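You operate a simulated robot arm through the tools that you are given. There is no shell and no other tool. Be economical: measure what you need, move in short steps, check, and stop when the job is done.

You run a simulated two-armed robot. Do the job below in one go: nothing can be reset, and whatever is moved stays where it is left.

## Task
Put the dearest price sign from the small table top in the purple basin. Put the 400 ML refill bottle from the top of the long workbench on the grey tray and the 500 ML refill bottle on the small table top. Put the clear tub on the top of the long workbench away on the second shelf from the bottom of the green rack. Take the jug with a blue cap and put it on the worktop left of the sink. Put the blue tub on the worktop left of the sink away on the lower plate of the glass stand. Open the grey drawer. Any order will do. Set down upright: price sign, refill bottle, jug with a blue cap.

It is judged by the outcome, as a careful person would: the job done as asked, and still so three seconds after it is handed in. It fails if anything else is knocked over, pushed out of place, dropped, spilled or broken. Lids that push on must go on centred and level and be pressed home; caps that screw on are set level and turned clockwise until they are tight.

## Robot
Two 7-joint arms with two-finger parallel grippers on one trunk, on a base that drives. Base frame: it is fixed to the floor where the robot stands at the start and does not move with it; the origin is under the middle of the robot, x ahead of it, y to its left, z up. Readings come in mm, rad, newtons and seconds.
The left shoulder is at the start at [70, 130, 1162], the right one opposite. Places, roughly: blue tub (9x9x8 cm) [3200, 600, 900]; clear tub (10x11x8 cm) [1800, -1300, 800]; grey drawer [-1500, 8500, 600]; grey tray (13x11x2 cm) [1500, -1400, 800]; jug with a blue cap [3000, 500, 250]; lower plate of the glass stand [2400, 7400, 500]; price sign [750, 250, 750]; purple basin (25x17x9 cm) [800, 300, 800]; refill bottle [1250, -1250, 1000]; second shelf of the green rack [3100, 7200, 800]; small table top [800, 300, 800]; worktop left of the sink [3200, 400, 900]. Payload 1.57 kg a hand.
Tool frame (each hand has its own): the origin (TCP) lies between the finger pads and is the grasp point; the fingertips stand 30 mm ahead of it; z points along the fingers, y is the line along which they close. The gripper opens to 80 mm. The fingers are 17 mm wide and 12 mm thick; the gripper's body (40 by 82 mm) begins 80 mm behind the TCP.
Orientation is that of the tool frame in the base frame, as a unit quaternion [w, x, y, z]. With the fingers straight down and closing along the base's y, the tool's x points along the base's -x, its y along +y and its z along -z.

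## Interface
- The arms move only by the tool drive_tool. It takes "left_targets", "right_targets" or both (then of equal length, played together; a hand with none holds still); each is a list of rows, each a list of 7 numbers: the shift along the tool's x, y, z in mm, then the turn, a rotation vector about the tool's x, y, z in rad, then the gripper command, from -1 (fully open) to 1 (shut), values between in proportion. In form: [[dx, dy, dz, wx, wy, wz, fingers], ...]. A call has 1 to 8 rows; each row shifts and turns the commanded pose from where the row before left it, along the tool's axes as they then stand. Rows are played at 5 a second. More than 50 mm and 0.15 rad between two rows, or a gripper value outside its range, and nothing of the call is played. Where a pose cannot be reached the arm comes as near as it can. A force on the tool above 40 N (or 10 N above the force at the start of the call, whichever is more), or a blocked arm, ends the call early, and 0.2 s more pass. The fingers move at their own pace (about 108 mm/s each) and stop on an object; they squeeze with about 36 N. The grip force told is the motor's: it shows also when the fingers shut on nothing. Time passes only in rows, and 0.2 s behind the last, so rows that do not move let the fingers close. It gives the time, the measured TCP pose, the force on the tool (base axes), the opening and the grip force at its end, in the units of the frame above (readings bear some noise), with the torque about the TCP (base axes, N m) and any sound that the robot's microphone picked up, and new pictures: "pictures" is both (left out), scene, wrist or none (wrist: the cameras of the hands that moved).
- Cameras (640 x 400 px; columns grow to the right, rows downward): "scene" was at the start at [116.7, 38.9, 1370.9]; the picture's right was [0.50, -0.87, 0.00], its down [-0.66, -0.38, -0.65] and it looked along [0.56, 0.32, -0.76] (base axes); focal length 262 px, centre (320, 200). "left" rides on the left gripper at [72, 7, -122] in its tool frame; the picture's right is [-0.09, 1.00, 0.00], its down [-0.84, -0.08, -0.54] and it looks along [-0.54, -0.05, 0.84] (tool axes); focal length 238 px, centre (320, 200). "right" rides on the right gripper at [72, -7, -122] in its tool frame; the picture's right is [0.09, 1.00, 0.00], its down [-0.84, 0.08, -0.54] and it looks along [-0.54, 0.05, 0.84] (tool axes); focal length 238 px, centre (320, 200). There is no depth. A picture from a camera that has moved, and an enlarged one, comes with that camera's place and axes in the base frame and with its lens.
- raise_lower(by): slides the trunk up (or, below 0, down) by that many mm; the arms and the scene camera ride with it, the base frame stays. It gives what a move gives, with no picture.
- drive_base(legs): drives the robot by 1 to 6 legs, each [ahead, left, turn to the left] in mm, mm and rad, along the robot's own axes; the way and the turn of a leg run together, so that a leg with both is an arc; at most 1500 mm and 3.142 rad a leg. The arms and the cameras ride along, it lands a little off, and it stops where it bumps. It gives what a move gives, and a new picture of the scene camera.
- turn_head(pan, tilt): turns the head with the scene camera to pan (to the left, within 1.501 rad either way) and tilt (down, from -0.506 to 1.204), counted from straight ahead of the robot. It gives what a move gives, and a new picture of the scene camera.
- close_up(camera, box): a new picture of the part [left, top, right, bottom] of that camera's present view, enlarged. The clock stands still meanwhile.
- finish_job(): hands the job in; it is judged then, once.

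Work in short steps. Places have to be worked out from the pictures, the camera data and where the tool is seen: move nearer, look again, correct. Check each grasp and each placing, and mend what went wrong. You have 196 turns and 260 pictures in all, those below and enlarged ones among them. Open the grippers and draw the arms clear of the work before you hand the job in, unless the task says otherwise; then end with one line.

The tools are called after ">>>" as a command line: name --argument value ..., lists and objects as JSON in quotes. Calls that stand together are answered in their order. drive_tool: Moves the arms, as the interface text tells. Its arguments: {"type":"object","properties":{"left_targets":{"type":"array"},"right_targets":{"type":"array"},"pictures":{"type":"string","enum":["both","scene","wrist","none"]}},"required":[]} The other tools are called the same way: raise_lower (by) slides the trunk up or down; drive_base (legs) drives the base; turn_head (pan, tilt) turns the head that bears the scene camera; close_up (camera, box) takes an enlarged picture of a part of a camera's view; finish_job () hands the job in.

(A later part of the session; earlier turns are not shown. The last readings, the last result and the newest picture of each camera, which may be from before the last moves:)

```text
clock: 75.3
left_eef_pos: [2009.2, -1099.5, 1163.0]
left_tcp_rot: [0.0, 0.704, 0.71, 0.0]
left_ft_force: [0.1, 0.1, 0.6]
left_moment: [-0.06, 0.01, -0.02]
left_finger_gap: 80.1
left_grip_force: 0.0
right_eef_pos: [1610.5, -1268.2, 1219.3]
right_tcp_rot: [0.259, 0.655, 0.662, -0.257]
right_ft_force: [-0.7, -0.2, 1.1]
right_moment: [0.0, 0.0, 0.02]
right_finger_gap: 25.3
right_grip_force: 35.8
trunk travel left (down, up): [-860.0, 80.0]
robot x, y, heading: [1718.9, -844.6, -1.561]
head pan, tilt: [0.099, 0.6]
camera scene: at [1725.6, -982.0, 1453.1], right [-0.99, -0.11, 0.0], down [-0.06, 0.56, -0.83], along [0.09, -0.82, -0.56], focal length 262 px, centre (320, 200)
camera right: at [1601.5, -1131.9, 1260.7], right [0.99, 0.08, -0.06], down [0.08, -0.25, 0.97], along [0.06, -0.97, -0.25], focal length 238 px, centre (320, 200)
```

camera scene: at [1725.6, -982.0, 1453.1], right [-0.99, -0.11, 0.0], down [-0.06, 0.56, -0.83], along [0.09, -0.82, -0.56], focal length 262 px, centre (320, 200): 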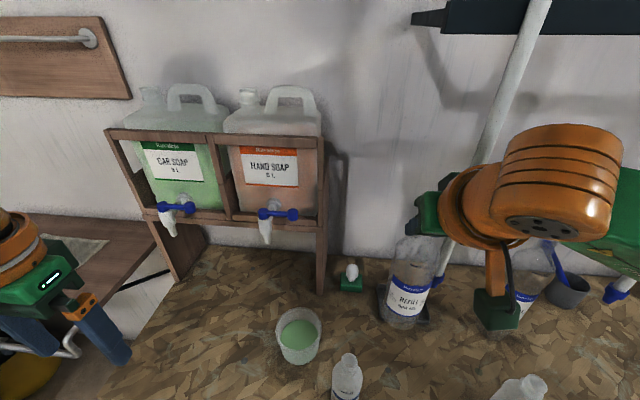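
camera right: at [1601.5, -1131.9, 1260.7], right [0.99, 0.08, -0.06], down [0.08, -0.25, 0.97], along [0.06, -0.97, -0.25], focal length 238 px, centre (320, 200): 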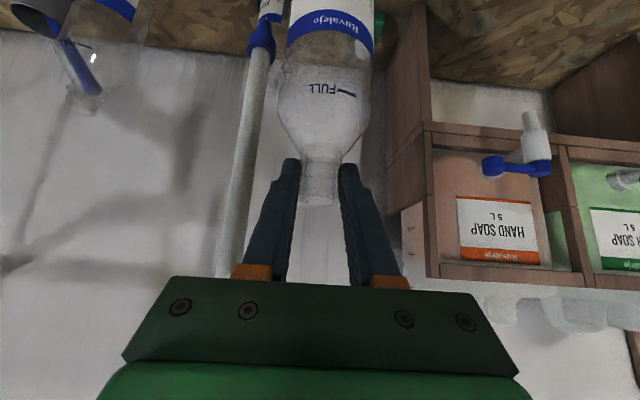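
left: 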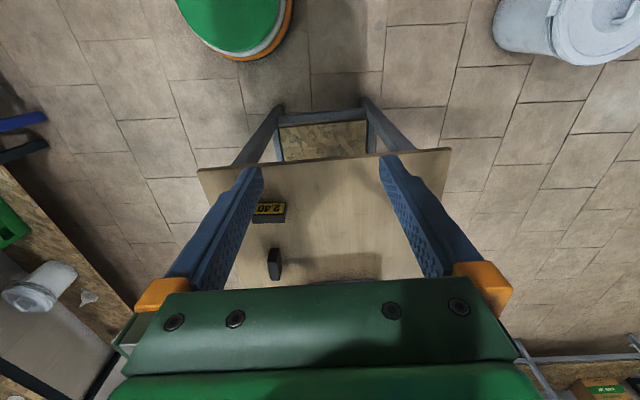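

Bottle held. I back off, turn to face +y and shift to the small table; I plan to set it at ≈[945,75] (free spot).

>>> drive_base --legs '[[-430, 0, 0], [0, 0, 1.571], [0, 0, 1.56], [0, 900, 0]]'

>>> turn_head --pan -0.1 --tilt 0.85

```text
clock: 89.9
left_eef_pos: [529.0, -137.2, 1162.8]
left_tcp_rot: [0.0, -0.698, 0.716, 0.0]
left_ft_force: [0.3, -0.4, -0.7]
left_moment: [0.0, 0.03, 0.03]
left_finger_gap: 80.1
left_grip_force: 0.1
right_eef_pos: [934.9, 17.3, 1219.6]
right_tcp_rot: [0.262, -0.649, 0.667, 0.255]
right_ft_force: [0.4, -0.4, -0.4]
right_moment: [0.01, -0.01, -0.01]
right_finger_gap: 24.7
right_grip_force: 35.8
trunk travel left (down, up): [-860.0, 80.0]
robot x, y, heading: [808.4, -400.7, 1.542]
head pan, tilt: [0.099, 0.6]
camera scene: at [807.7, -264.2, 1453.1], right [1.0, 0.07, 0.0], down [0.04, -0.56, -0.83], along [-0.06, 0.82, -0.57], focal length 262 px, centre (320, 200)
```

scene: 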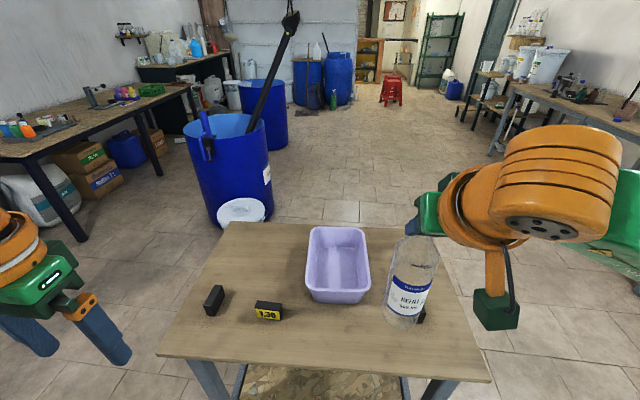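

```text
clock: 90.7
left_eef_pos: [528.3, -136.7, 1161.6]
left_tcp_rot: [0.0, -0.698, 0.716, 0.0]
left_ft_force: [-0.5, 0.1, -0.1]
left_moment: [0.04, -0.02, 0.0]
left_finger_gap: 79.9
left_grip_force: 0.1
right_eef_pos: [932.7, 16.6, 1220.3]
right_tcp_rot: [0.26, -0.65, 0.667, 0.255]
right_ft_force: [0.3, 0.5, -0.3]
right_moment: [0.0, -0.02, 0.01]
right_finger_gap: 24.7
right_grip_force: 36.1
trunk travel left (down, up): [-860.0, 80.0]
robot x, y, heading: [813.9, -399.4, 1.54]
head pan, tilt: [-0.099, 0.85]
camera scene: at [822.6, -274.8, 1432.3], right [0.99, -0.12, 0.0], down [-0.09, -0.75, -0.66], along [0.08, 0.66, -0.75], focal length 262 px, centre (320, 200)
```

scene: 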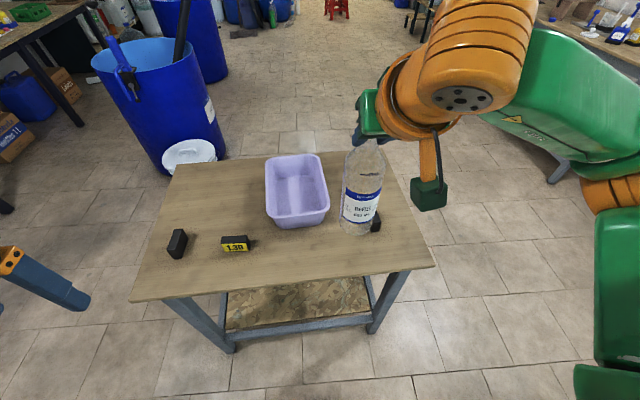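

I move ahead 55, right 12 and descend 180 mm above the free spot.

>>> drive_tool --right_targets '[[-20, -6, 18, 0, 0, 0, 1], [-20, -6, 19, 0, 0, 0, 1], [24, 0, 26, 0, 0, 0, 1], [24, 0, 26, 0, 0, 0, 1], [24, 0, 26, 0, 0, 0, 1], [24, 0, 26, 0, 0, 0, 1], [24, 0, 26, 0, 0, 0, 1]]' --pictures "scene"

>>> close_up --camera "scene" --box '[250, 140, 450, 300]'

```text
clock: 92.3
left_eef_pos: [528.3, -137.4, 1162.6]
left_tcp_rot: [0.0, -0.698, 0.716, -0.002]
left_ft_force: [0.5, -0.6, -1.1]
left_moment: [-0.03, -0.02, -0.03]
left_finger_gap: 80.1
left_grip_force: 0.0
right_eef_pos: [947.8, 72.5, 1041.7]
right_tcp_rot: [0.261, -0.65, 0.667, 0.255]
right_ft_force: [-0.4, 0.2, -0.7]
right_moment: [0.0, 0.02, 0.0]
right_finger_gap: 24.6
right_grip_force: 36.1
trunk travel left (down, up): [-860.0, 80.0]
robot x, y, heading: [814.8, -404.5, 1.544]
head pan, tilt: [-0.099, 0.85]
camera scene: at [822.9, -274.3, 1432.2], right [0.99, -0.12, 0.0], down [-0.09, -0.75, -0.66], along [0.08, 0.65, -0.75], focal length 262 px, centre (320, 200)
```

scene: 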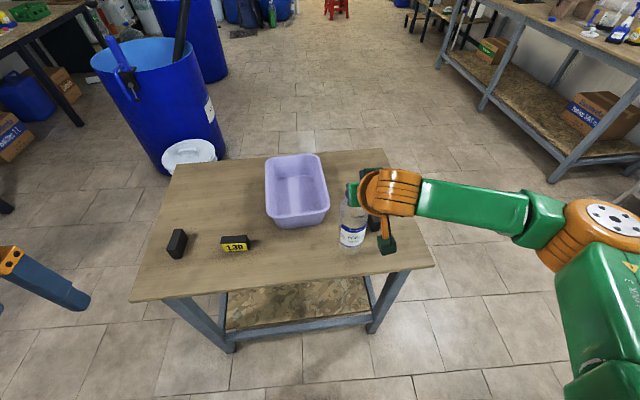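

```text
2.50 times, centred on (350, 220) of scene
camera zoom: at [822.9, -274.3, 1432.2], right [0.99, -0.12, 0.0], down [-0.09, -0.75, -0.66], along [0.08, 0.65, -0.75], focal length 654 px, centre (245, 150)
```

zoom: 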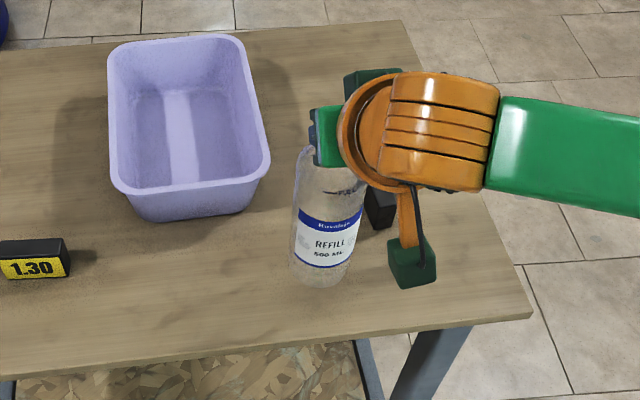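

Lower the last ~18 mm in small steps.

>>> drive_tool --right_targets '[[6, 0, 6, 0, 0, 0, 1], [3, 0, 3, 0, 0, 0, 1], [2, 0, 2, 0, 0, 0, 1], [2, 0, 2, 0, 0, 0, 1]]' --pictures "none"

```text
clock: 93.3
left_eef_pos: [528.6, -137.3, 1161.8]
left_tcp_rot: [0.0, -0.698, 0.716, 0.0]
left_ft_force: [0.2, 1.1, -0.7]
left_moment: [0.05, 0.01, 0.02]
left_finger_gap: 79.7
left_grip_force: 0.0
right_eef_pos: [947.6, 71.2, 1024.0]
right_tcp_rot: [0.261, -0.65, 0.666, 0.256]
right_ft_force: [1.2, -0.3, 0.3]
right_moment: [-0.03, -0.04, -0.01]
right_finger_gap: 24.8
right_grip_force: 35.8
trunk travel left (down, up): [-860.0, 80.0]
robot x, y, heading: [812.3, -403.2, 1.541]
head pan, tilt: [-0.099, 0.85]
```

>>> drive_tool --right_targets '[[2, 0, 2, 0, 0, 0, 1], [2, 0, 2, 0, 0, 0, 1], [2, 0, 2, 0, 0, 0, 1], [2, 0, 2, 0, 0, 0, 1], [2, 0, 2, 0, 0, 0, 1], [2, 0, 2, 0, 0, 0, 1]]' --pictures "none"

```text
clock: 94.7
left_eef_pos: [527.9, -136.5, 1162.5]
left_tcp_rot: [-0.001, -0.698, 0.716, 0.001]
left_ft_force: [0.2, -0.3, 0.2]
left_moment: [0.01, -0.01, 0.03]
left_finger_gap: 80.3
left_grip_force: 0.0
right_eef_pos: [947.5, 70.0, 1007.2]
right_tcp_rot: [0.262, -0.65, 0.667, 0.255]
right_ft_force: [-0.1, -0.7, -0.5]
right_moment: [0.02, 0.01, 0.03]
right_finger_gap: 24.8
right_grip_force: 36.2
trunk travel left (down, up): [-860.0, 80.0]
robot x, y, heading: [810.6, -401.9, 1.545]
head pan, tilt: [-0.099, 0.85]
```

Still no contact at z 1007; I check visually how far the base is off the table.

>>> close_up --camera "scene" --box '[300, 180, 420, 280]'

>>> drive_tool --right_targets '[[2, 0, 2, 0, 0, 0, 1], [2, 0, 2, 0, 0, 0, 1], [2, 0, 2, 0, 0, 0, 1], [2, 0, 2, 0, 0, 0, 1], [2, 0, 2, 0, 0, 0, 1]]' --pictures "none"

```text
4.00 times, centred on (360, 230) of scene
camera zoom: at [822.7, -274.7, 1432.2], right [0.99, -0.12, 0.0], down [-0.09, -0.75, -0.66], along [0.08, 0.65, -0.75], focal length 1046 px, centre (160, 80)
```

zoom: 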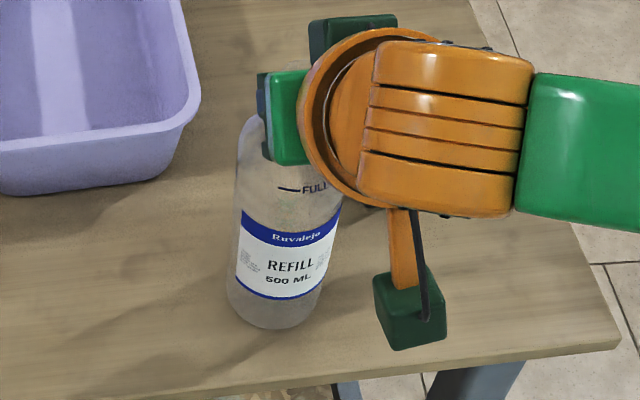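

```text
clock: 95.9
left_eef_pos: [526.6, -140.8, 1164.2]
left_tcp_rot: [0.002, -0.698, 0.716, 0.002]
left_ft_force: [0.7, -0.5, -0.6]
left_moment: [0.0, -0.01, -0.02]
left_finger_gap: 80.1
left_grip_force: 0.0
right_eef_pos: [946.6, 66.0, 998.2]
right_tcp_rot: [0.266, -0.648, 0.665, 0.26]
right_ft_force: [1.1, 4.5, 27.0]
right_moment: [1.17, -0.4, 0.05]
right_finger_gap: 24.8
right_grip_force: 36.4
trunk travel left (down, up): [-860.0, 80.0]
robot x, y, heading: [810.4, -403.4, 1.545]
head pan, tilt: [-0.099, 0.85]
```

Contact (27 N). I ease up 4 mm of command, open, and back out along the tool.

>>> drive_tool --right_targets '[[-2, 0, -2, 0, 0, 0, 1], [0, 0, 0, 0, 0, 0, 1]]' --pictures "none"

>>> drive_tool --right_targets '[[0, 0, 0, 0, 0, 0, 0.3], [0, 0, 0, 0, 0, 0, -0.4], [0, 0, 0, 0, 0, 0, -0.6], [0, 0, -15, 0, 0, 0, -0.6], [0, 0, -35, 0, 0, 0, -0.6], [0, 0, -45, 0, 0, 0, -0.6], [0, 0, -45, 0, 0, 0, -1]]' --pictures "scene"

>>> close_up --camera "scene" --box '[130, 140, 450, 300]'

```text
clock: 96.5
left_eef_pos: [527.3, -141.8, 1162.7]
left_tcp_rot: [0.002, -0.698, 0.716, 0.001]
left_ft_force: [0.5, 0.5, -0.3]
left_moment: [0.0, -0.04, 0.0]
left_finger_gap: 79.6
left_grip_force: 0.1
right_eef_pos: [946.1, 66.3, 999.7]
right_tcp_rot: [0.263, -0.649, 0.666, 0.257]
right_ft_force: [1.6, 3.3, 27.5]
right_moment: [0.72, -0.23, -0.02]
right_finger_gap: 24.6
right_grip_force: 35.9
trunk travel left (down, up): [-860.0, 80.0]
robot x, y, heading: [810.9, -405.8, 1.544]
head pan, tilt: [-0.099, 0.85]
```

```text
clock: 98.1
left_eef_pos: [527.9, -137.1, 1163.0]
left_tcp_rot: [0.0, -0.697, 0.717, 0.0]
left_ft_force: [-0.2, -0.1, 0.1]
left_moment: [-0.04, -0.02, 0.0]
left_finger_gap: 80.1
left_grip_force: 0.1
right_eef_pos: [943.5, -24.7, 1096.7]
right_tcp_rot: [0.261, -0.65, 0.667, 0.254]
right_ft_force: [-0.5, -0.2, -0.1]
right_moment: [0.03, 0.01, -0.01]
right_finger_gap: 80.1
right_grip_force: 0.1
trunk travel left (down, up): [-860.0, 80.0]
robot x, y, heading: [809.3, -401.8, 1.539]
head pan, tilt: [-0.099, 0.85]
camera scene: at [822.7, -275.2, 1432.2], right [0.99, -0.12, 0.0], down [-0.09, -0.75, -0.66], along [0.08, 0.65, -0.75], focal length 262 px, centre (320, 200)
```

scene: 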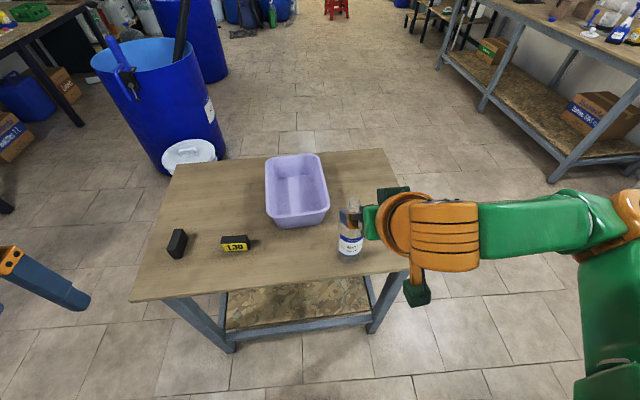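

```text
2.00 times, centred on (290, 220) of scene
camera zoom: at [822.7, -275.2, 1432.2], right [0.99, -0.12, 0.0], down [-0.09, -0.75, -0.66], along [0.08, 0.65, -0.75], focal length 523 px, centre (380, 160)
```

zoom: 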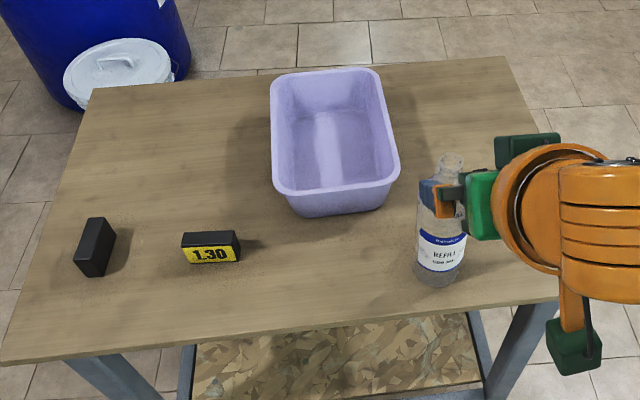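

The 500 ML bottle stands on the table. Next, the 2.40 sign (≈[472,158]); I move the base so the left hand can reach it tool-down, after retracting the right hand.

>>> drive_tool --right_targets '[[0, 0, -40, 0, 0, 0, -1], [-20, 0, -30, 0, 0, 0, -1], [20, 0, -40, 0, 0, 0, -1]]' --pictures "none"

>>> drive_base --legs '[[0, 0, 0.03], [0, 205, 0], [100, 0, 0]]'

>>> turn_head --pan 0.3 --tilt 0.95

```text
clock: 98.9
left_eef_pos: [528.0, -138.3, 1162.6]
left_tcp_rot: [0.0, -0.698, 0.716, 0.0]
left_ft_force: [-0.5, -0.4, 0.6]
left_moment: [0.04, -0.01, 0.02]
left_finger_gap: 79.9
left_grip_force: 0.1
right_eef_pos: [933.6, -89.3, 1188.4]
right_tcp_rot: [0.262, -0.65, 0.667, 0.254]
right_ft_force: [-0.2, -0.8, 0.1]
right_moment: [0.01, 0.04, 0.0]
right_finger_gap: 80.1
right_grip_force: 0.0
right hand out of reach, approached as far as the arm can: row 1, 3
trunk travel left (down, up): [-860.0, 80.0]
robot x, y, heading: [812.8, -403.4, 1.546]
head pan, tilt: [-0.099, 0.85]
```

```text
clock: 101.6
left_eef_pos: [312.9, -52.0, 1163.9]
left_tcp_rot: [-0.001, 0.709, -0.705, -0.002]
left_ft_force: [-0.4, -1.4, -0.2]
left_moment: [0.02, 0.0, -0.02]
left_finger_gap: 79.8
left_grip_force: 0.1
right_eef_pos: [716.9, 8.6, 1189.9]
right_tcp_rot: [-0.259, 0.659, -0.656, -0.26]
right_ft_force: [0.2, -1.1, 0.6]
right_moment: [-0.01, -0.01, -0.04]
right_finger_gap: 79.9
right_grip_force: 0.1
trunk travel left (down, up): [-860.0, 80.0]
robot x, y, heading: [602.5, -307.8, 1.577]
head pan, tilt: [-0.099, 0.85]
camera scene: at [611.0, -182.6, 1432.9], right [1.0, -0.09, 0.0], down [-0.07, -0.74, -0.66], along [0.06, 0.66, -0.75], focal length 262 px, centre (320, 200)
```

scene: 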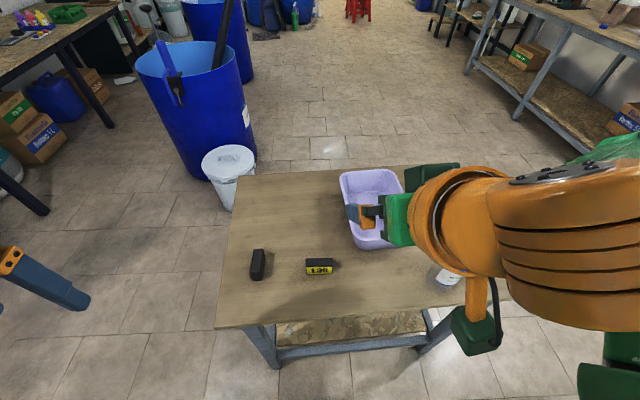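

```text
clock: 102.5
left_eef_pos: [311.8, -45.9, 1162.6]
left_tcp_rot: [0.001, 0.709, -0.705, 0.001]
left_ft_force: [0.3, 0.1, 0.0]
left_moment: [0.01, 0.03, 0.03]
left_finger_gap: 80.0
left_grip_force: 0.0
right_eef_pos: [716.0, 14.5, 1187.6]
right_tcp_rot: [-0.257, 0.66, -0.657, -0.258]
right_ft_force: [0.6, 0.1, 0.2]
right_moment: [-0.02, 0.0, -0.02]
right_finger_gap: 80.1
right_grip_force: 0.2
trunk travel left (down, up): [-860.0, 80.0]
robot x, y, heading: [605.7, -307.1, 1.578]
head pan, tilt: [0.3, 0.949]
camera scene: at [581.2, -183.3, 1424.6], right [0.95, 0.3, 0.0], down [0.24, -0.78, -0.58], along [-0.17, 0.55, -0.81], focal length 262 px, centre (320, 200)
```

scene: 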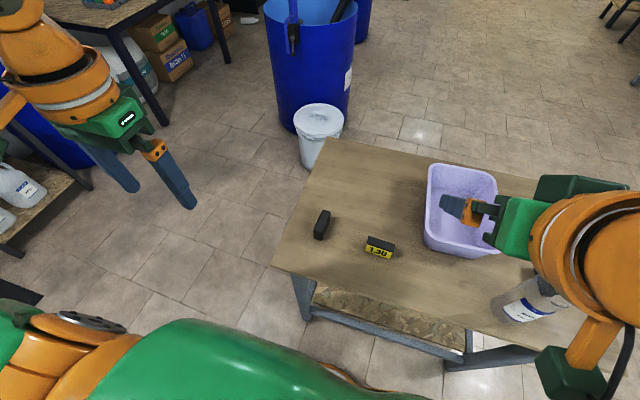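

Sign ≈[480,153]. I bring the left hand toward it, above, for a look.

>>> drive_tool --left_targets '[[-25, -28, 25, 0, 0, 0, -1], [-25, -28, 25, 0, 0, 0, -1], [-25, -28, 25, 0, 0, 0, -1], [-25, -28, 25, 0, 0, 0, -1], [-25, -28, 25, 0, 0, 0, -1], [-20, -28, 25, 0, 0, 0, -1]]' --pictures "both"

```text
clock: 103.9
left_eef_pos: [459.3, 79.0, 1020.5]
left_tcp_rot: [-0.001, 0.709, -0.705, 0.0]
left_ft_force: [-0.5, -0.1, -0.3]
left_moment: [0.0, -0.02, 0.01]
left_finger_gap: 80.1
left_grip_force: 0.0
left hand out of reach, approached as far as the arm can: row 6
right_eef_pos: [715.5, 15.4, 1188.9]
right_tcp_rot: [-0.256, 0.66, -0.657, -0.259]
right_ft_force: [0.2, 0.1, 0.2]
right_moment: [-0.01, -0.01, 0.01]
right_finger_gap: 80.1
right_grip_force: 0.0
trunk travel left (down, up): [-860.0, 80.0]
robot x, y, heading: [604.4, -304.4, 1.575]
head pan, tilt: [0.3, 0.949]
camera scene: at [580.9, -184.5, 1424.7], right [0.95, 0.3, 0.0], down [0.25, -0.78, -0.58], along [-0.18, 0.55, -0.81], focal length 262 px, centre (320, 200)
camera left: at [452.0, 7.3, 1142.3], right [-1.0, 0.09, 0.0], down [0.07, 0.84, 0.54], along [0.05, 0.54, -0.84], focal length 238 px, centre (320, 200)
```

scene: 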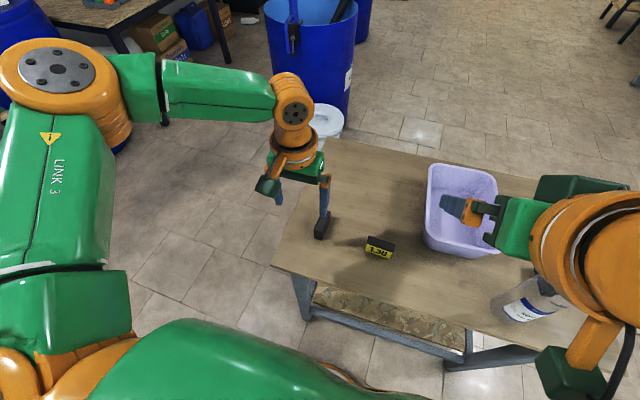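
left: 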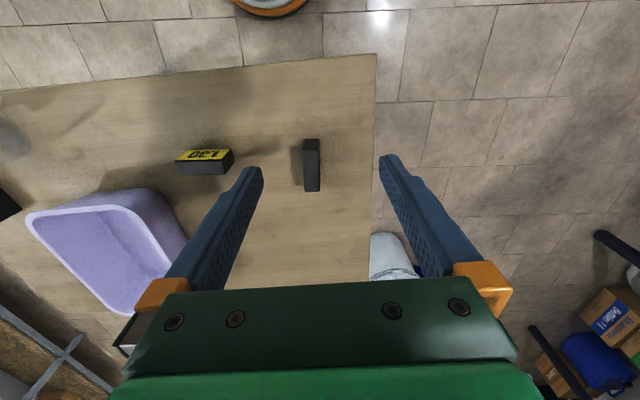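

Sign centre ≈[480,158], ~25 mm thick along x. The tool-down reach is short, so I pitch the left hand 0.6 rad forward and lower the trunk 150 mm.

>>> drive_tool --left_targets '[[0, 0, 0, 0, -0.15, 0, -1], [0, 0, 0, 0, -0.15, 0, -1], [0, 0, 0, 0, -0.15, 0, -1], [0, 0, 0, 0, -0.15, 0, -1]]' --pictures "none"

>>> raise_lower --by -150

>>> drive_tool --left_targets '[[-5, -20, 25, 0, 0, 0, -1]]' --pictures "both"

```text
clock: 104.9
left_eef_pos: [458.5, 78.1, 1021.7]
left_tcp_rot: [-0.208, 0.678, -0.674, -0.209]
left_ft_force: [0.0, -0.3, 0.2]
left_moment: [0.0, -0.02, -0.01]
left_finger_gap: 79.8
left_grip_force: 0.2
right_eef_pos: [715.7, 14.4, 1188.5]
right_tcp_rot: [-0.257, 0.66, -0.657, -0.258]
right_ft_force: [-0.4, -0.4, -1.5]
right_moment: [0.03, 0.03, 0.03]
right_finger_gap: 79.8
right_grip_force: 0.1
trunk travel left (down, up): [-860.0, 80.0]
robot x, y, heading: [603.2, -305.1, 1.578]
head pan, tilt: [0.3, 0.949]
```

```text
clock: 106.6
left_eef_pos: [459.2, 77.5, 872.1]
left_tcp_rot: [-0.207, 0.678, -0.674, -0.209]
left_ft_force: [0.7, -0.2, 0.6]
left_moment: [0.0, 0.03, 0.01]
left_finger_gap: 79.9
left_grip_force: 0.1
right_eef_pos: [716.4, 13.5, 1038.3]
right_tcp_rot: [-0.257, 0.66, -0.657, -0.258]
right_ft_force: [-0.5, 0.0, -0.1]
right_moment: [0.01, 0.02, -0.04]
right_finger_gap: 79.7
right_grip_force: 0.1
trunk travel left (down, up): [-710.0, 230.0]
robot x, y, heading: [604.5, -302.7, 1.578]
head pan, tilt: [0.3, 0.949]
```

```text
clock: 107.0
left_eef_pos: [479.3, 97.2, 852.0]
left_tcp_rot: [-0.207, 0.677, -0.674, -0.209]
left_ft_force: [0.4, 0.2, -0.5]
left_moment: [0.0, 0.01, -0.01]
left_finger_gap: 80.0
left_grip_force: 0.0
right_eef_pos: [716.2, 16.1, 1038.3]
right_tcp_rot: [-0.256, 0.661, -0.657, -0.258]
right_ft_force: [0.4, 0.7, -0.2]
right_moment: [0.01, -0.02, 0.01]
right_finger_gap: 80.0
right_grip_force: 0.1
trunk travel left (down, up): [-710.0, 230.0]
robot x, y, heading: [601.2, -304.5, 1.575]
head pan, tilt: [0.3, 0.949]
camera scene: at [582.0, -182.6, 1274.6], right [0.95, 0.3, 0.0], down [0.24, -0.78, -0.58], along [-0.18, 0.55, -0.81], focal length 262 px, centre (320, 200)
camera left: at [472.0, -29.2, 911.7], right [-1.0, 0.07, 0.05], down [0.08, 0.39, 0.92], along [0.05, 0.92, -0.39], focal length 238 px, centre (320, 200)
```

scene: 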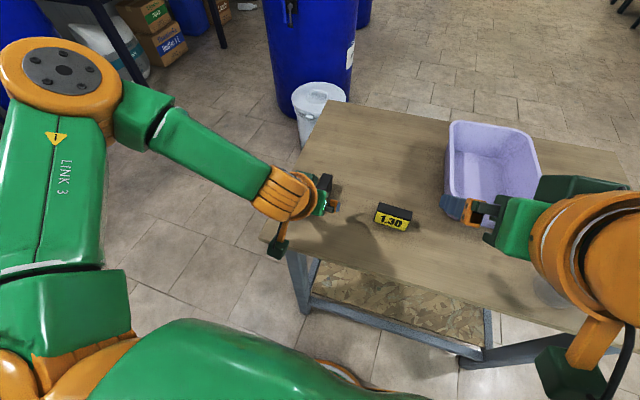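
left: 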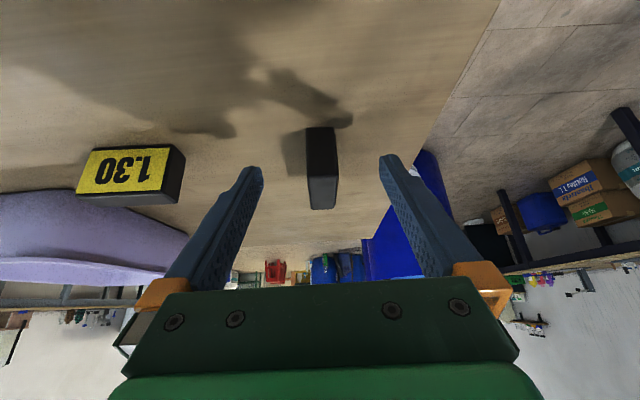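

Sign: y 128–197, x≈479, top z≈827, table z≈780. Advance to TCP ≈[480,150,818] and close.

>>> drive_tool --left_targets '[[-12, 0, 29, 0, 0, 0, -1], [-12, 0, 29, 0, 0, 0, -1], [0, 0, 0, 0, 0, 0, 1], [0, 0, 0, 0, 0, 0, 1], [0, 0, 0, 0, 0, 0, 1]]' --pictures "wrist"

```text
clock: 108.2
left_eef_pos: [456.2, 140.1, 837.4]
left_tcp_rot: [-0.208, 0.678, -0.674, -0.208]
left_ft_force: [-0.2, 0.4, 0.4]
left_moment: [0.0, 0.02, 0.02]
left_finger_gap: 22.9
left_grip_force: 35.4
left hand out of reach, approached as far as the arm can: row 1, 2
right_eef_pos: [717.3, 15.4, 1038.8]
right_tcp_rot: [-0.257, 0.66, -0.657, -0.259]
right_ft_force: [-0.5, 0.0, -0.7]
right_moment: [0.01, 0.0, -0.02]
right_finger_gap: 79.8
right_grip_force: 0.1
trunk travel left (down, up): [-710.0, 230.0]
robot x, y, heading: [604.9, -304.7, 1.571]
head pan, tilt: [0.3, 0.949]
camera left: at [449.6, 12.2, 898.0], right [-1.0, 0.07, 0.05], down [0.07, 0.39, 0.92], along [0.05, 0.92, -0.39], focal length 238 px, centre (320, 200)
```

left: 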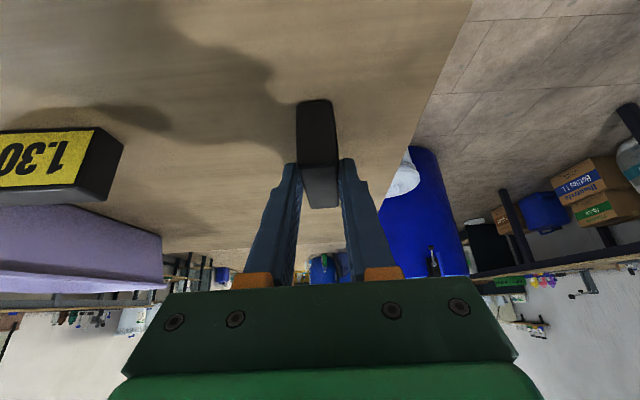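

The left hand hit its reach limit but grips the sign near its top (23 mm). I lift with the trunk 100 mm and check.

>>> raise_lower --by 100

>>> close_up --camera "left" --box '[0, 0, 640, 400]'

>>> close_up --camera "scene" --box '[220, 100, 440, 280]'

```text
clock: 109.6
left_eef_pos: [456.2, 139.4, 938.9]
left_tcp_rot: [-0.209, 0.677, -0.674, -0.209]
left_ft_force: [-0.1, -0.1, -0.8]
left_moment: [-0.01, 0.01, 0.01]
left_finger_gap: 22.6
left_grip_force: 35.3
right_eef_pos: [716.7, 13.9, 1138.6]
right_tcp_rot: [-0.257, 0.66, -0.657, -0.258]
right_ft_force: [0.1, 0.4, 0.3]
right_moment: [-0.02, 0.03, 0.01]
right_finger_gap: 80.1
right_grip_force: 0.1
trunk travel left (down, up): [-810.0, 130.0]
robot x, y, heading: [606.4, -302.0, 1.581]
head pan, tilt: [0.3, 0.949]
```

```text
1.00 times, centred on (320, 200) of left (not enlarged: the box is as wide or as high as the picture)
camera zoom: at [449.6, 12.2, 998.0], right [-1.0, 0.07, 0.05], down [0.07, 0.39, 0.92], along [0.05, 0.92, -0.39], focal length 238 px, centre (320, 200)
```

zoom: 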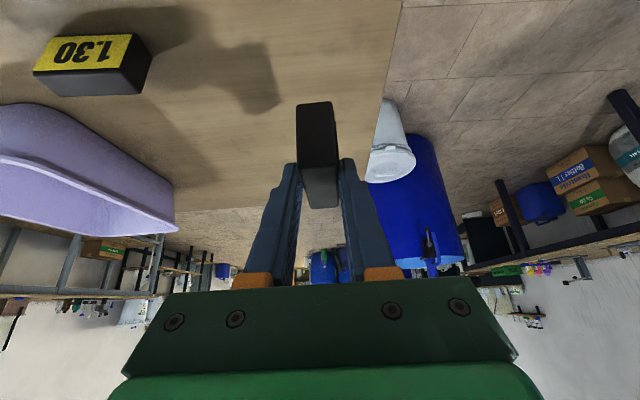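

```text
2.22 times, centred on (330, 190) of scene
camera zoom: at [581.3, -184.4, 1374.7], right [0.95, 0.3, 0.0], down [0.25, -0.78, -0.58], along [-0.18, 0.55, -0.81], focal length 581 px, centre (298, 222)
```

zoom: 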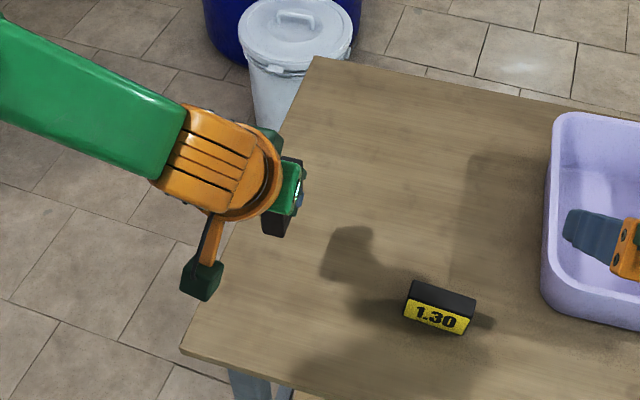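

Sign lifted. I raise the right arm out of the way and the trunk 60 mm, then drive so the left hand is over the basin (≈[816,296], rim z≈870).

>>> drive_tool --right_targets '[[-23, -30, -24, 0, 0, 0, -1], [-23, -30, -24, 0, 0, 0, -1], [-22, -30, -24, 0, 0, 0, -1]]' --pictures "none"

>>> raise_lower --by 60

>>> drive_base --legs '[[0, -358, 0], [60, 0, 0]]'

```text
clock: 110.4
left_eef_pos: [457.9, 139.3, 938.6]
left_tcp_rot: [-0.208, 0.677, -0.673, -0.21]
left_ft_force: [-0.4, -0.6, -1.1]
left_moment: [0.0, 0.0, 0.0]
left_finger_gap: 23.2
left_grip_force: 35.3
right_eef_pos: [808.8, 14.9, 1236.0]
right_tcp_rot: [-0.256, 0.661, -0.656, -0.259]
right_ft_force: [0.7, 0.2, -0.9]
right_moment: [-0.02, 0.01, 0.01]
right_finger_gap: 80.3
right_grip_force: 0.0
trunk travel left (down, up): [-810.0, 130.0]
robot x, y, heading: [603.1, -301.8, 1.573]
head pan, tilt: [0.3, 0.949]
```

```text
clock: 111.4
left_eef_pos: [456.1, 139.5, 998.8]
left_tcp_rot: [-0.208, 0.677, -0.674, -0.208]
left_ft_force: [-0.8, -0.7, -1.0]
left_moment: [-0.03, -0.02, 0.01]
left_finger_gap: 22.6
left_grip_force: 35.2
right_eef_pos: [807.0, 16.5, 1296.1]
right_tcp_rot: [-0.257, 0.66, -0.657, -0.259]
right_ft_force: [0.2, 0.0, -0.1]
right_moment: [0.01, -0.01, 0.0]
right_finger_gap: 79.8
right_grip_force: 0.0
trunk travel left (down, up): [-870.0, 70.0]
robot x, y, heading: [606.2, -303.8, 1.578]
head pan, tilt: [0.3, 0.949]
```

```text
clock: 114.3
left_eef_pos: [816.2, 192.8, 1002.3]
left_tcp_rot: [-0.212, 0.675, -0.674, -0.211]
left_ft_force: [-0.1, -0.5, -0.6]
left_moment: [-0.01, -0.02, 0.02]
left_finger_gap: 23.2
left_grip_force: 35.5
right_eef_pos: [1165.8, 67.9, 1298.8]
right_tcp_rot: [-0.26, 0.659, -0.656, -0.261]
right_ft_force: [-0.9, -0.5, 0.7]
right_moment: [0.04, -0.01, -0.02]
right_finger_gap: 80.1
right_grip_force: 0.0
trunk travel left (down, up): [-870.0, 70.0]
robot x, y, heading: [964.8, -239.9, 1.576]
head pan, tilt: [0.3, 0.949]
camera scene: at [940.4, -133.1, 1435.6], right [0.95, 0.3, 0.0], down [0.24, -0.77, -0.59], along [-0.17, 0.56, -0.81], focal length 262 px, centre (320, 200)
```

scene: 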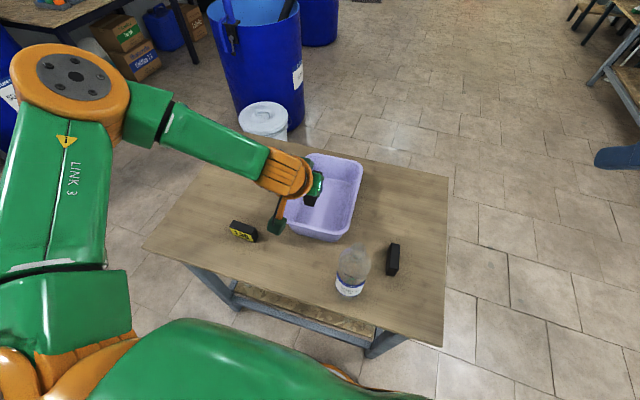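

Basin centre ≈[822,277]. I raise/extend the left hand (up 110, ahead 35) so the trunk can then lower it.

>>> drive_tool --left_targets '[[-30, -1, -24, 0, 0, 0, 1], [-30, -1, -24, 0, 0, 0, 1], [-31, -2, -23, 0, 0, 0, 1]]' --pictures "both"

```text
clock: 115.1
left_eef_pos: [822.9, 237.3, 1108.6]
left_tcp_rot: [0.209, -0.675, 0.676, 0.208]
left_ft_force: [-0.2, 0.6, -0.5]
left_moment: [-0.02, 0.0, -0.05]
left_finger_gap: 23.2
left_grip_force: 34.5
right_eef_pos: [1168.1, 77.7, 1296.4]
right_tcp_rot: [-0.257, 0.66, -0.658, -0.257]
right_ft_force: [0.3, 0.6, 0.2]
right_moment: [-0.04, 0.01, -0.02]
right_finger_gap: 80.0
right_grip_force: 0.1
trunk travel left (down, up): [-870.0, 70.0]
robot x, y, heading: [966.5, -241.1, 1.573]
head pan, tilt: [0.3, 0.949]
camera scene: at [941.6, -122.4, 1434.7], right [0.95, 0.3, 0.0], down [0.24, -0.78, -0.58], along [-0.17, 0.56, -0.81], focal length 262 px, centre (320, 200)
camera left: at [815.5, 109.4, 1168.8], right [-1.0, 0.07, 0.05], down [0.08, 0.39, 0.92], along [0.05, 0.92, -0.39], focal length 238 px, centre (320, 200)
```

scene: 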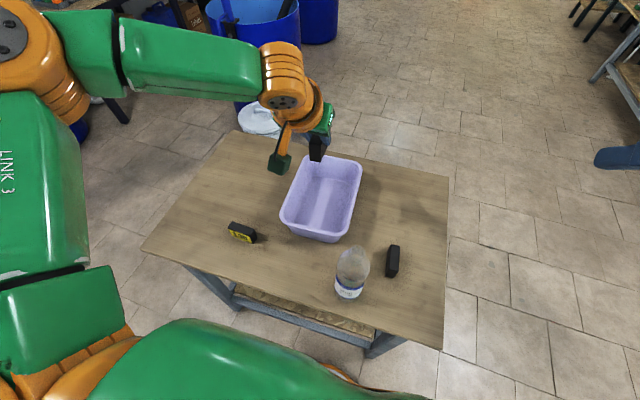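
left: 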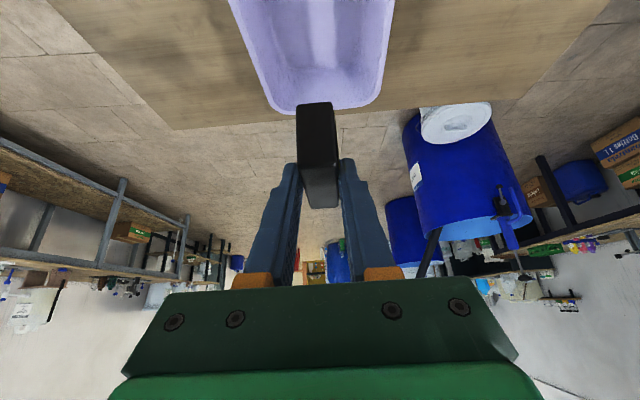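

Sign is above the basin's near half (basin centre ≈[819,290]). Lower trunk 225 mm and check.

>>> raise_lower --by -225

>>> close_up --camera "left" --box '[0, 0, 640, 400]'

>>> close_up --camera "scene" --box '[200, 80, 460, 280]'

```text
clock: 117.4
left_eef_pos: [822.7, 235.2, 883.1]
left_tcp_rot: [-0.209, 0.677, -0.675, -0.209]
left_ft_force: [0.5, -0.7, -0.1]
left_moment: [-0.02, 0.01, 0.0]
left_finger_gap: 23.0
left_grip_force: 34.7
right_eef_pos: [1166.1, 77.1, 1071.5]
right_tcp_rot: [-0.257, 0.66, -0.657, -0.259]
right_ft_force: [0.5, -0.2, -0.5]
right_moment: [0.01, 0.01, 0.03]
right_finger_gap: 79.9
right_grip_force: 0.0
trunk travel left (down, up): [-645.0, 295.0]
robot x, y, heading: [963.3, -240.3, 1.577]
head pan, tilt: [0.3, 0.949]
```

```text
1.00 times, centred on (320, 200) of left (not enlarged: the box is as wide or as high as the picture)
camera zoom: at [815.3, 109.2, 943.4], right [-1.0, 0.07, 0.05], down [0.08, 0.39, 0.92], along [0.05, 0.92, -0.39], focal length 238 px, centre (320, 200)
```

zoom: 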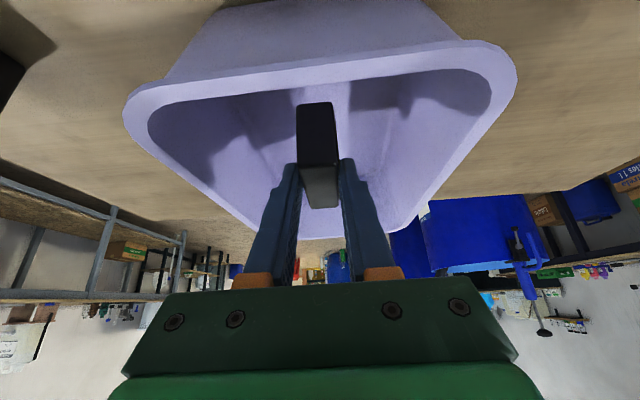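

```text
2.00 times, centred on (330, 180) of scene
camera zoom: at [941.4, -122.8, 1209.7], right [0.95, 0.3, 0.0], down [0.24, -0.78, -0.58], along [-0.17, 0.56, -0.81], focal length 523 px, centre (300, 240)
```

zoom: 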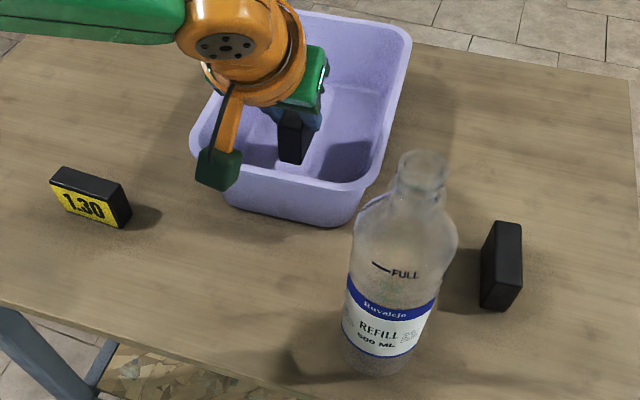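

Clear of rim. Lower 30 mm more by trunk, then feel for the floor with small arm steps.

>>> raise_lower --by -30

>>> drive_tool --left_targets '[[1.7, 0, 2.5, 0, 0, 0, 1], [1.7, 0, 2.5, 0, 0, 0, 1], [1.7, 0, 2.5, 0, 0, 0, 1], [1.7, 0, 2.5, 0, 0, 0, 1], [1.7, 0, 2.5, 0, 0, 0, 1]]' --pictures "none"

```text
clock: 118.2
left_eef_pos: [822.5, 235.5, 852.3]
left_tcp_rot: [-0.209, 0.676, -0.675, -0.208]
left_ft_force: [0.5, 0.3, -0.3]
left_moment: [0.01, 0.04, 0.01]
left_finger_gap: 22.7
left_grip_force: 35.9
right_eef_pos: [1167.3, 76.3, 1041.5]
right_tcp_rot: [-0.257, 0.66, -0.658, -0.258]
right_ft_force: [-0.4, 0.8, -0.2]
right_moment: [0.03, 0.04, 0.02]
right_finger_gap: 79.9
right_grip_force: 0.2
trunk travel left (down, up): [-615.0, 325.0]
robot x, y, heading: [962.8, -241.0, 1.576]
head pan, tilt: [0.3, 0.949]
```

```text
clock: 119.4
left_eef_pos: [824.0, 237.0, 840.2]
left_tcp_rot: [-0.21, 0.677, -0.674, -0.21]
left_ft_force: [-2.3, 2.7, 9.6]
left_moment: [0.34, 0.1, 0.02]
left_finger_gap: 22.8
left_grip_force: 35.4
right_eef_pos: [1167.7, 75.3, 1042.9]
right_tcp_rot: [-0.258, 0.66, -0.657, -0.258]
right_ft_force: [-0.4, 0.6, 0.4]
right_moment: [0.02, -0.01, 0.03]
right_finger_gap: 79.9
right_grip_force: 0.1
trunk travel left (down, up): [-615.0, 325.0]
robot x, y, heading: [965.6, -243.8, 1.573]
head pan, tilt: [0.3, 0.949]
```

Contact (10 N). Release and rise along the tool axis, then look.

>>> drive_tool --left_targets '[[0, 0, 0, 0, 0, 0, 0.2], [0, 0, 0, 0, 0, 0, -0.3], [0, 0, 0, 0, 0, 0, -0.3], [0, 0, -15, 0, 0, 0, -0.3], [0, 0, -30, 0, 0, 0, -0.3], [-20, 0, -40, 0, 0, 0, -0.3], [-20, 0, -40, 0, 0, 0, -1]]' --pictures "scene"

>>> raise_lower --by 250

>>> close_up --camera "scene" --box '[200, 100, 480, 320]'

```text
clock: 121.0
left_eef_pos: [822.0, 197.5, 967.3]
left_tcp_rot: [-0.209, 0.676, -0.676, -0.207]
left_ft_force: [0.0, 0.7, 0.0]
left_moment: [0.01, -0.03, 0.03]
left_finger_gap: 80.2
left_grip_force: 0.1
right_eef_pos: [1168.3, 76.2, 1042.0]
right_tcp_rot: [-0.258, 0.659, -0.657, -0.259]
right_ft_force: [0.4, 0.3, -0.3]
right_moment: [0.01, -0.01, -0.03]
right_finger_gap: 79.9
right_grip_force: 0.1
trunk travel left (down, up): [-615.0, 325.0]
robot x, y, heading: [964.2, -243.3, 1.576]
head pan, tilt: [0.3, 0.949]
camera scene: at [941.6, -123.6, 1179.8], right [0.95, 0.3, 0.0], down [0.24, -0.78, -0.58], along [-0.17, 0.56, -0.81], focal length 262 px, centre (320, 200)
```

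scene: 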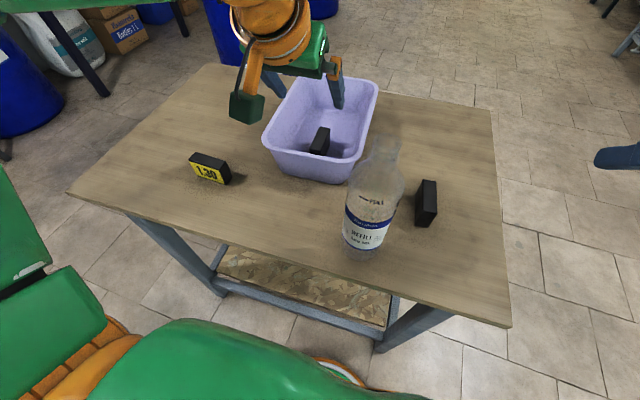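

```text
clock: 123.6
left_eef_pos: [821.5, 197.8, 1216.7]
left_tcp_rot: [-0.208, 0.677, -0.675, -0.208]
left_ft_force: [0.0, 0.3, 0.1]
left_moment: [-0.01, 0.02, 0.02]
left_finger_gap: 80.0
left_grip_force: 0.1
right_eef_pos: [1168.2, 76.2, 1291.0]
right_tcp_rot: [-0.257, 0.659, -0.658, -0.258]
right_ft_force: [-0.5, 0.4, 0.7]
right_moment: [-0.02, 0.04, 0.02]
right_finger_gap: 79.8
right_grip_force: 0.0
trunk travel left (down, up): [-865.0, 75.0]
robot x, y, heading: [964.8, -243.4, 1.573]
head pan, tilt: [0.3, 0.949]
```

```text
1.82 times, centred on (340, 210) of scene
camera zoom: at [941.5, -122.8, 1429.7], right [0.95, 0.3, 0.0], down [0.24, -0.78, -0.58], along [-0.17, 0.56, -0.81], focal length 476 px, centre (284, 182)
```

zoom: 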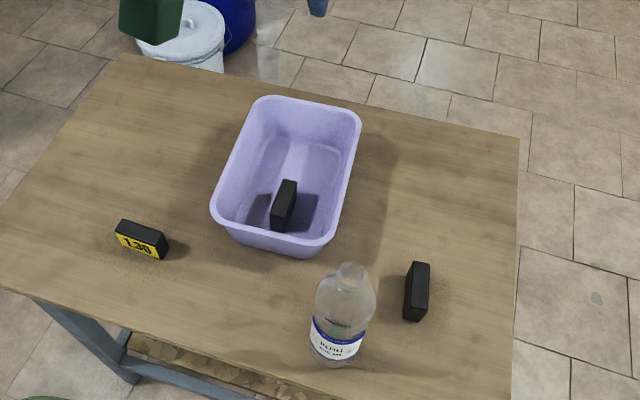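

Sign stands upright in the basin. Before picking the clear tub I look at the green rack and glass stand from afar to choose hand pitch.

>>> turn_head --pan -0.25 --tilt 0.1

>>> close_up --camera "scene" --box '[280, 120, 400, 220]'

```text
clock: 124.7
left_eef_pos: [821.4, 198.1, 1217.6]
left_tcp_rot: [-0.208, 0.677, -0.675, -0.209]
left_ft_force: [0.9, -0.3, 0.5]
left_moment: [0.03, 0.0, -0.03]
left_finger_gap: 79.7
left_grip_force: 0.0
right_eef_pos: [1167.6, 75.8, 1291.4]
right_tcp_rot: [-0.257, 0.66, -0.658, -0.258]
right_ft_force: [0.6, 0.4, 0.8]
right_moment: [0.0, -0.02, 0.03]
right_finger_gap: 79.7
right_grip_force: 0.1
trunk travel left (down, up): [-865.0, 75.0]
robot x, y, heading: [967.6, -242.1, 1.573]
head pan, tilt: [-0.25, 0.099]
camera scene: at [985.5, -103.0, 1504.2], right [0.97, -0.24, 0.0], down [-0.02, -0.1, -0.99], along [0.24, 0.97, -0.1], focal length 262 px, centre (320, 200)
```

scene: 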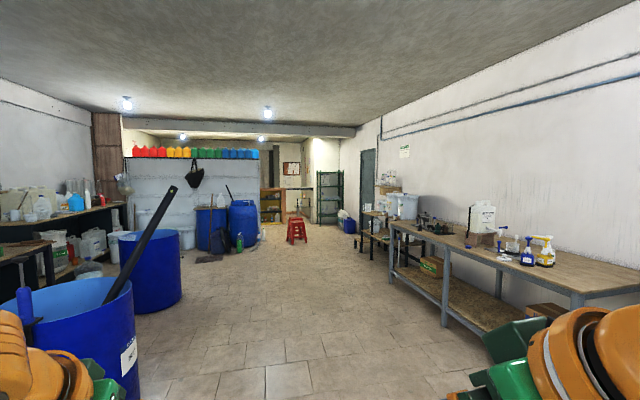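

```text
4.00 times, centred on (340, 170) of scene
camera zoom: at [985.5, -103.0, 1504.2], right [0.97, -0.24, 0.0], down [-0.02, -0.1, -0.99], along [0.24, 0.97, -0.1], focal length 1046 px, centre (240, 320)
```

zoom: 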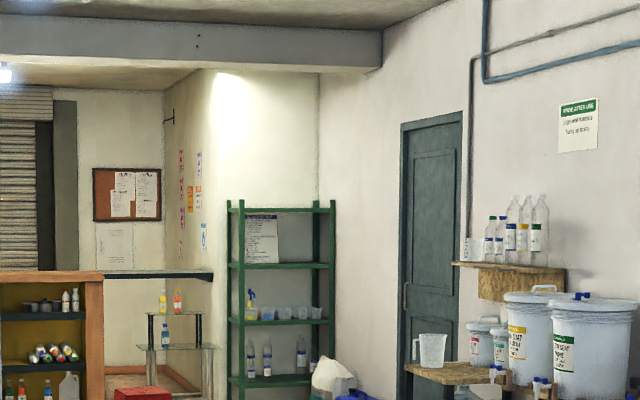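

Rack shelves are ~400 mm apart, so a ~43° pitched hand is fine. Now I go to the sink for the jug first.

>>> drive_base --legs '[[-220, 0, 0], [0, 0, -1.571], [1300, 0, 0], [0, 850, 0]]'

>>> turn_head --pan 0.0 --tilt 0.5

```text
clock: 140.4
left_eef_pos: [2717.7, 516.9, 1216.2]
left_tcp_rot: [0.295, 0.01, 0.956, -0.003]
left_ft_force: [0.2, 0.7, -0.1]
left_moment: [0.03, -0.03, 0.04]
left_finger_gap: 80.3
left_grip_force: 0.1
right_eef_pos: [2588.5, 173.3, 1290.5]
right_tcp_rot: [0.364, 0.009, 0.931, -0.003]
right_ft_force: [0.7, -0.3, 0.2]
right_moment: [0.04, 0.0, 0.0]
right_finger_gap: 79.8
right_grip_force: 0.1
trunk travel left (down, up): [-865.0, 75.0]
robot x, y, heading: [2274.4, 382.0, -0.016]
head pan, tilt: [-0.25, 0.099]
camera scene: at [2411.7, 358.9, 1504.3], right [-0.26, -0.96, 0.0], down [-0.1, 0.03, -0.99], along [0.96, -0.26, -0.1], focal length 262 px, centre (320, 200)
```

scene: 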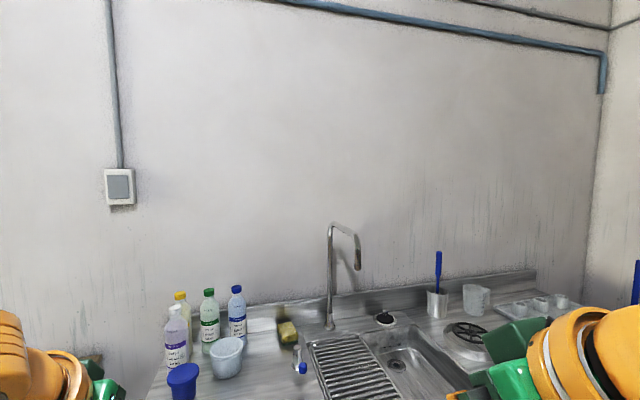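

```text
clock: 141.3
left_eef_pos: [2718.2, 518.2, 1216.7]
left_tcp_rot: [0.295, 0.009, 0.956, -0.004]
left_ft_force: [-0.4, 0.1, -0.1]
left_moment: [0.0, -0.03, -0.02]
left_finger_gap: 79.9
left_grip_force: 0.0
right_eef_pos: [2587.1, 173.5, 1291.5]
right_tcp_rot: [0.364, 0.009, 0.931, -0.003]
right_ft_force: [-0.1, 0.2, 0.1]
right_moment: [-0.01, 0.01, 0.02]
right_finger_gap: 80.1
right_grip_force: 0.1
trunk travel left (down, up): [-865.0, 75.0]
robot x, y, heading: [2271.5, 383.3, -0.013]
head pan, tilt: [0.0, 0.499]
camera scene: at [2413.8, 383.3, 1467.3], right [-0.02, -1.0, 0.0], down [-0.48, 0.01, -0.88], along [0.88, -0.02, -0.48], focal length 262 px, centre (320, 200)
```

scene: 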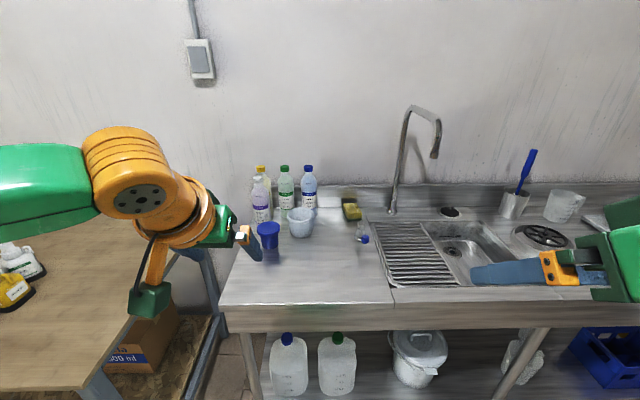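

>>> close_up --camera "scene" --box '[230, 150, 390, 270]'

>>> close_up --camera "scene" --box '[220, 280, 400, 400]'

```text
3.33 times, centred on (310, 210) of scene
camera zoom: at [2413.8, 383.3, 1467.3], right [-0.02, -1.0, 0.0], down [-0.48, 0.01, -0.88], along [0.88, -0.02, -0.48], focal length 872 px, centre (353, 167)
```

zoom: 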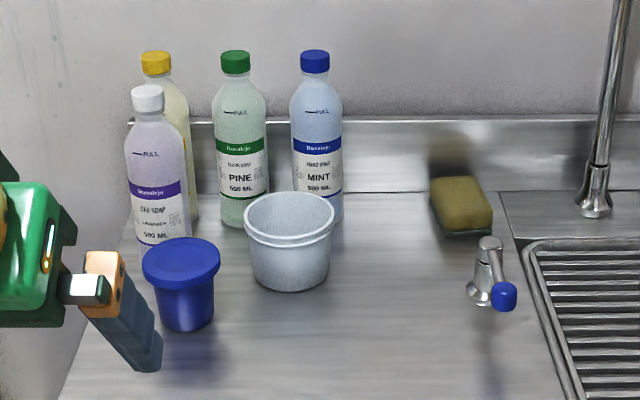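

```text
3.33 times, centred on (310, 340) of scene
camera zoom: at [2413.8, 383.3, 1467.3], right [-0.02, -1.0, 0.0], down [-0.48, 0.01, -0.88], along [0.88, -0.02, -0.48], focal length 872 px, centre (353, -267)
```

zoom: 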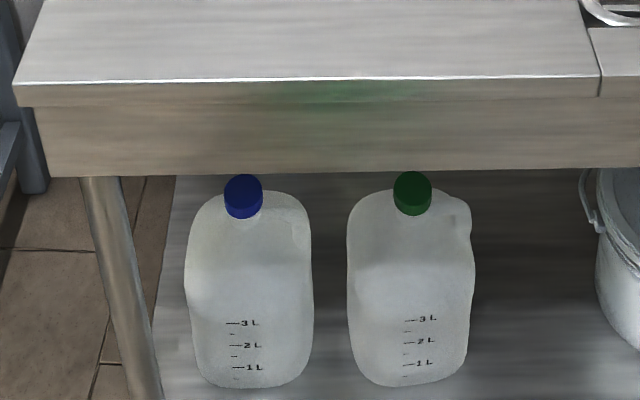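

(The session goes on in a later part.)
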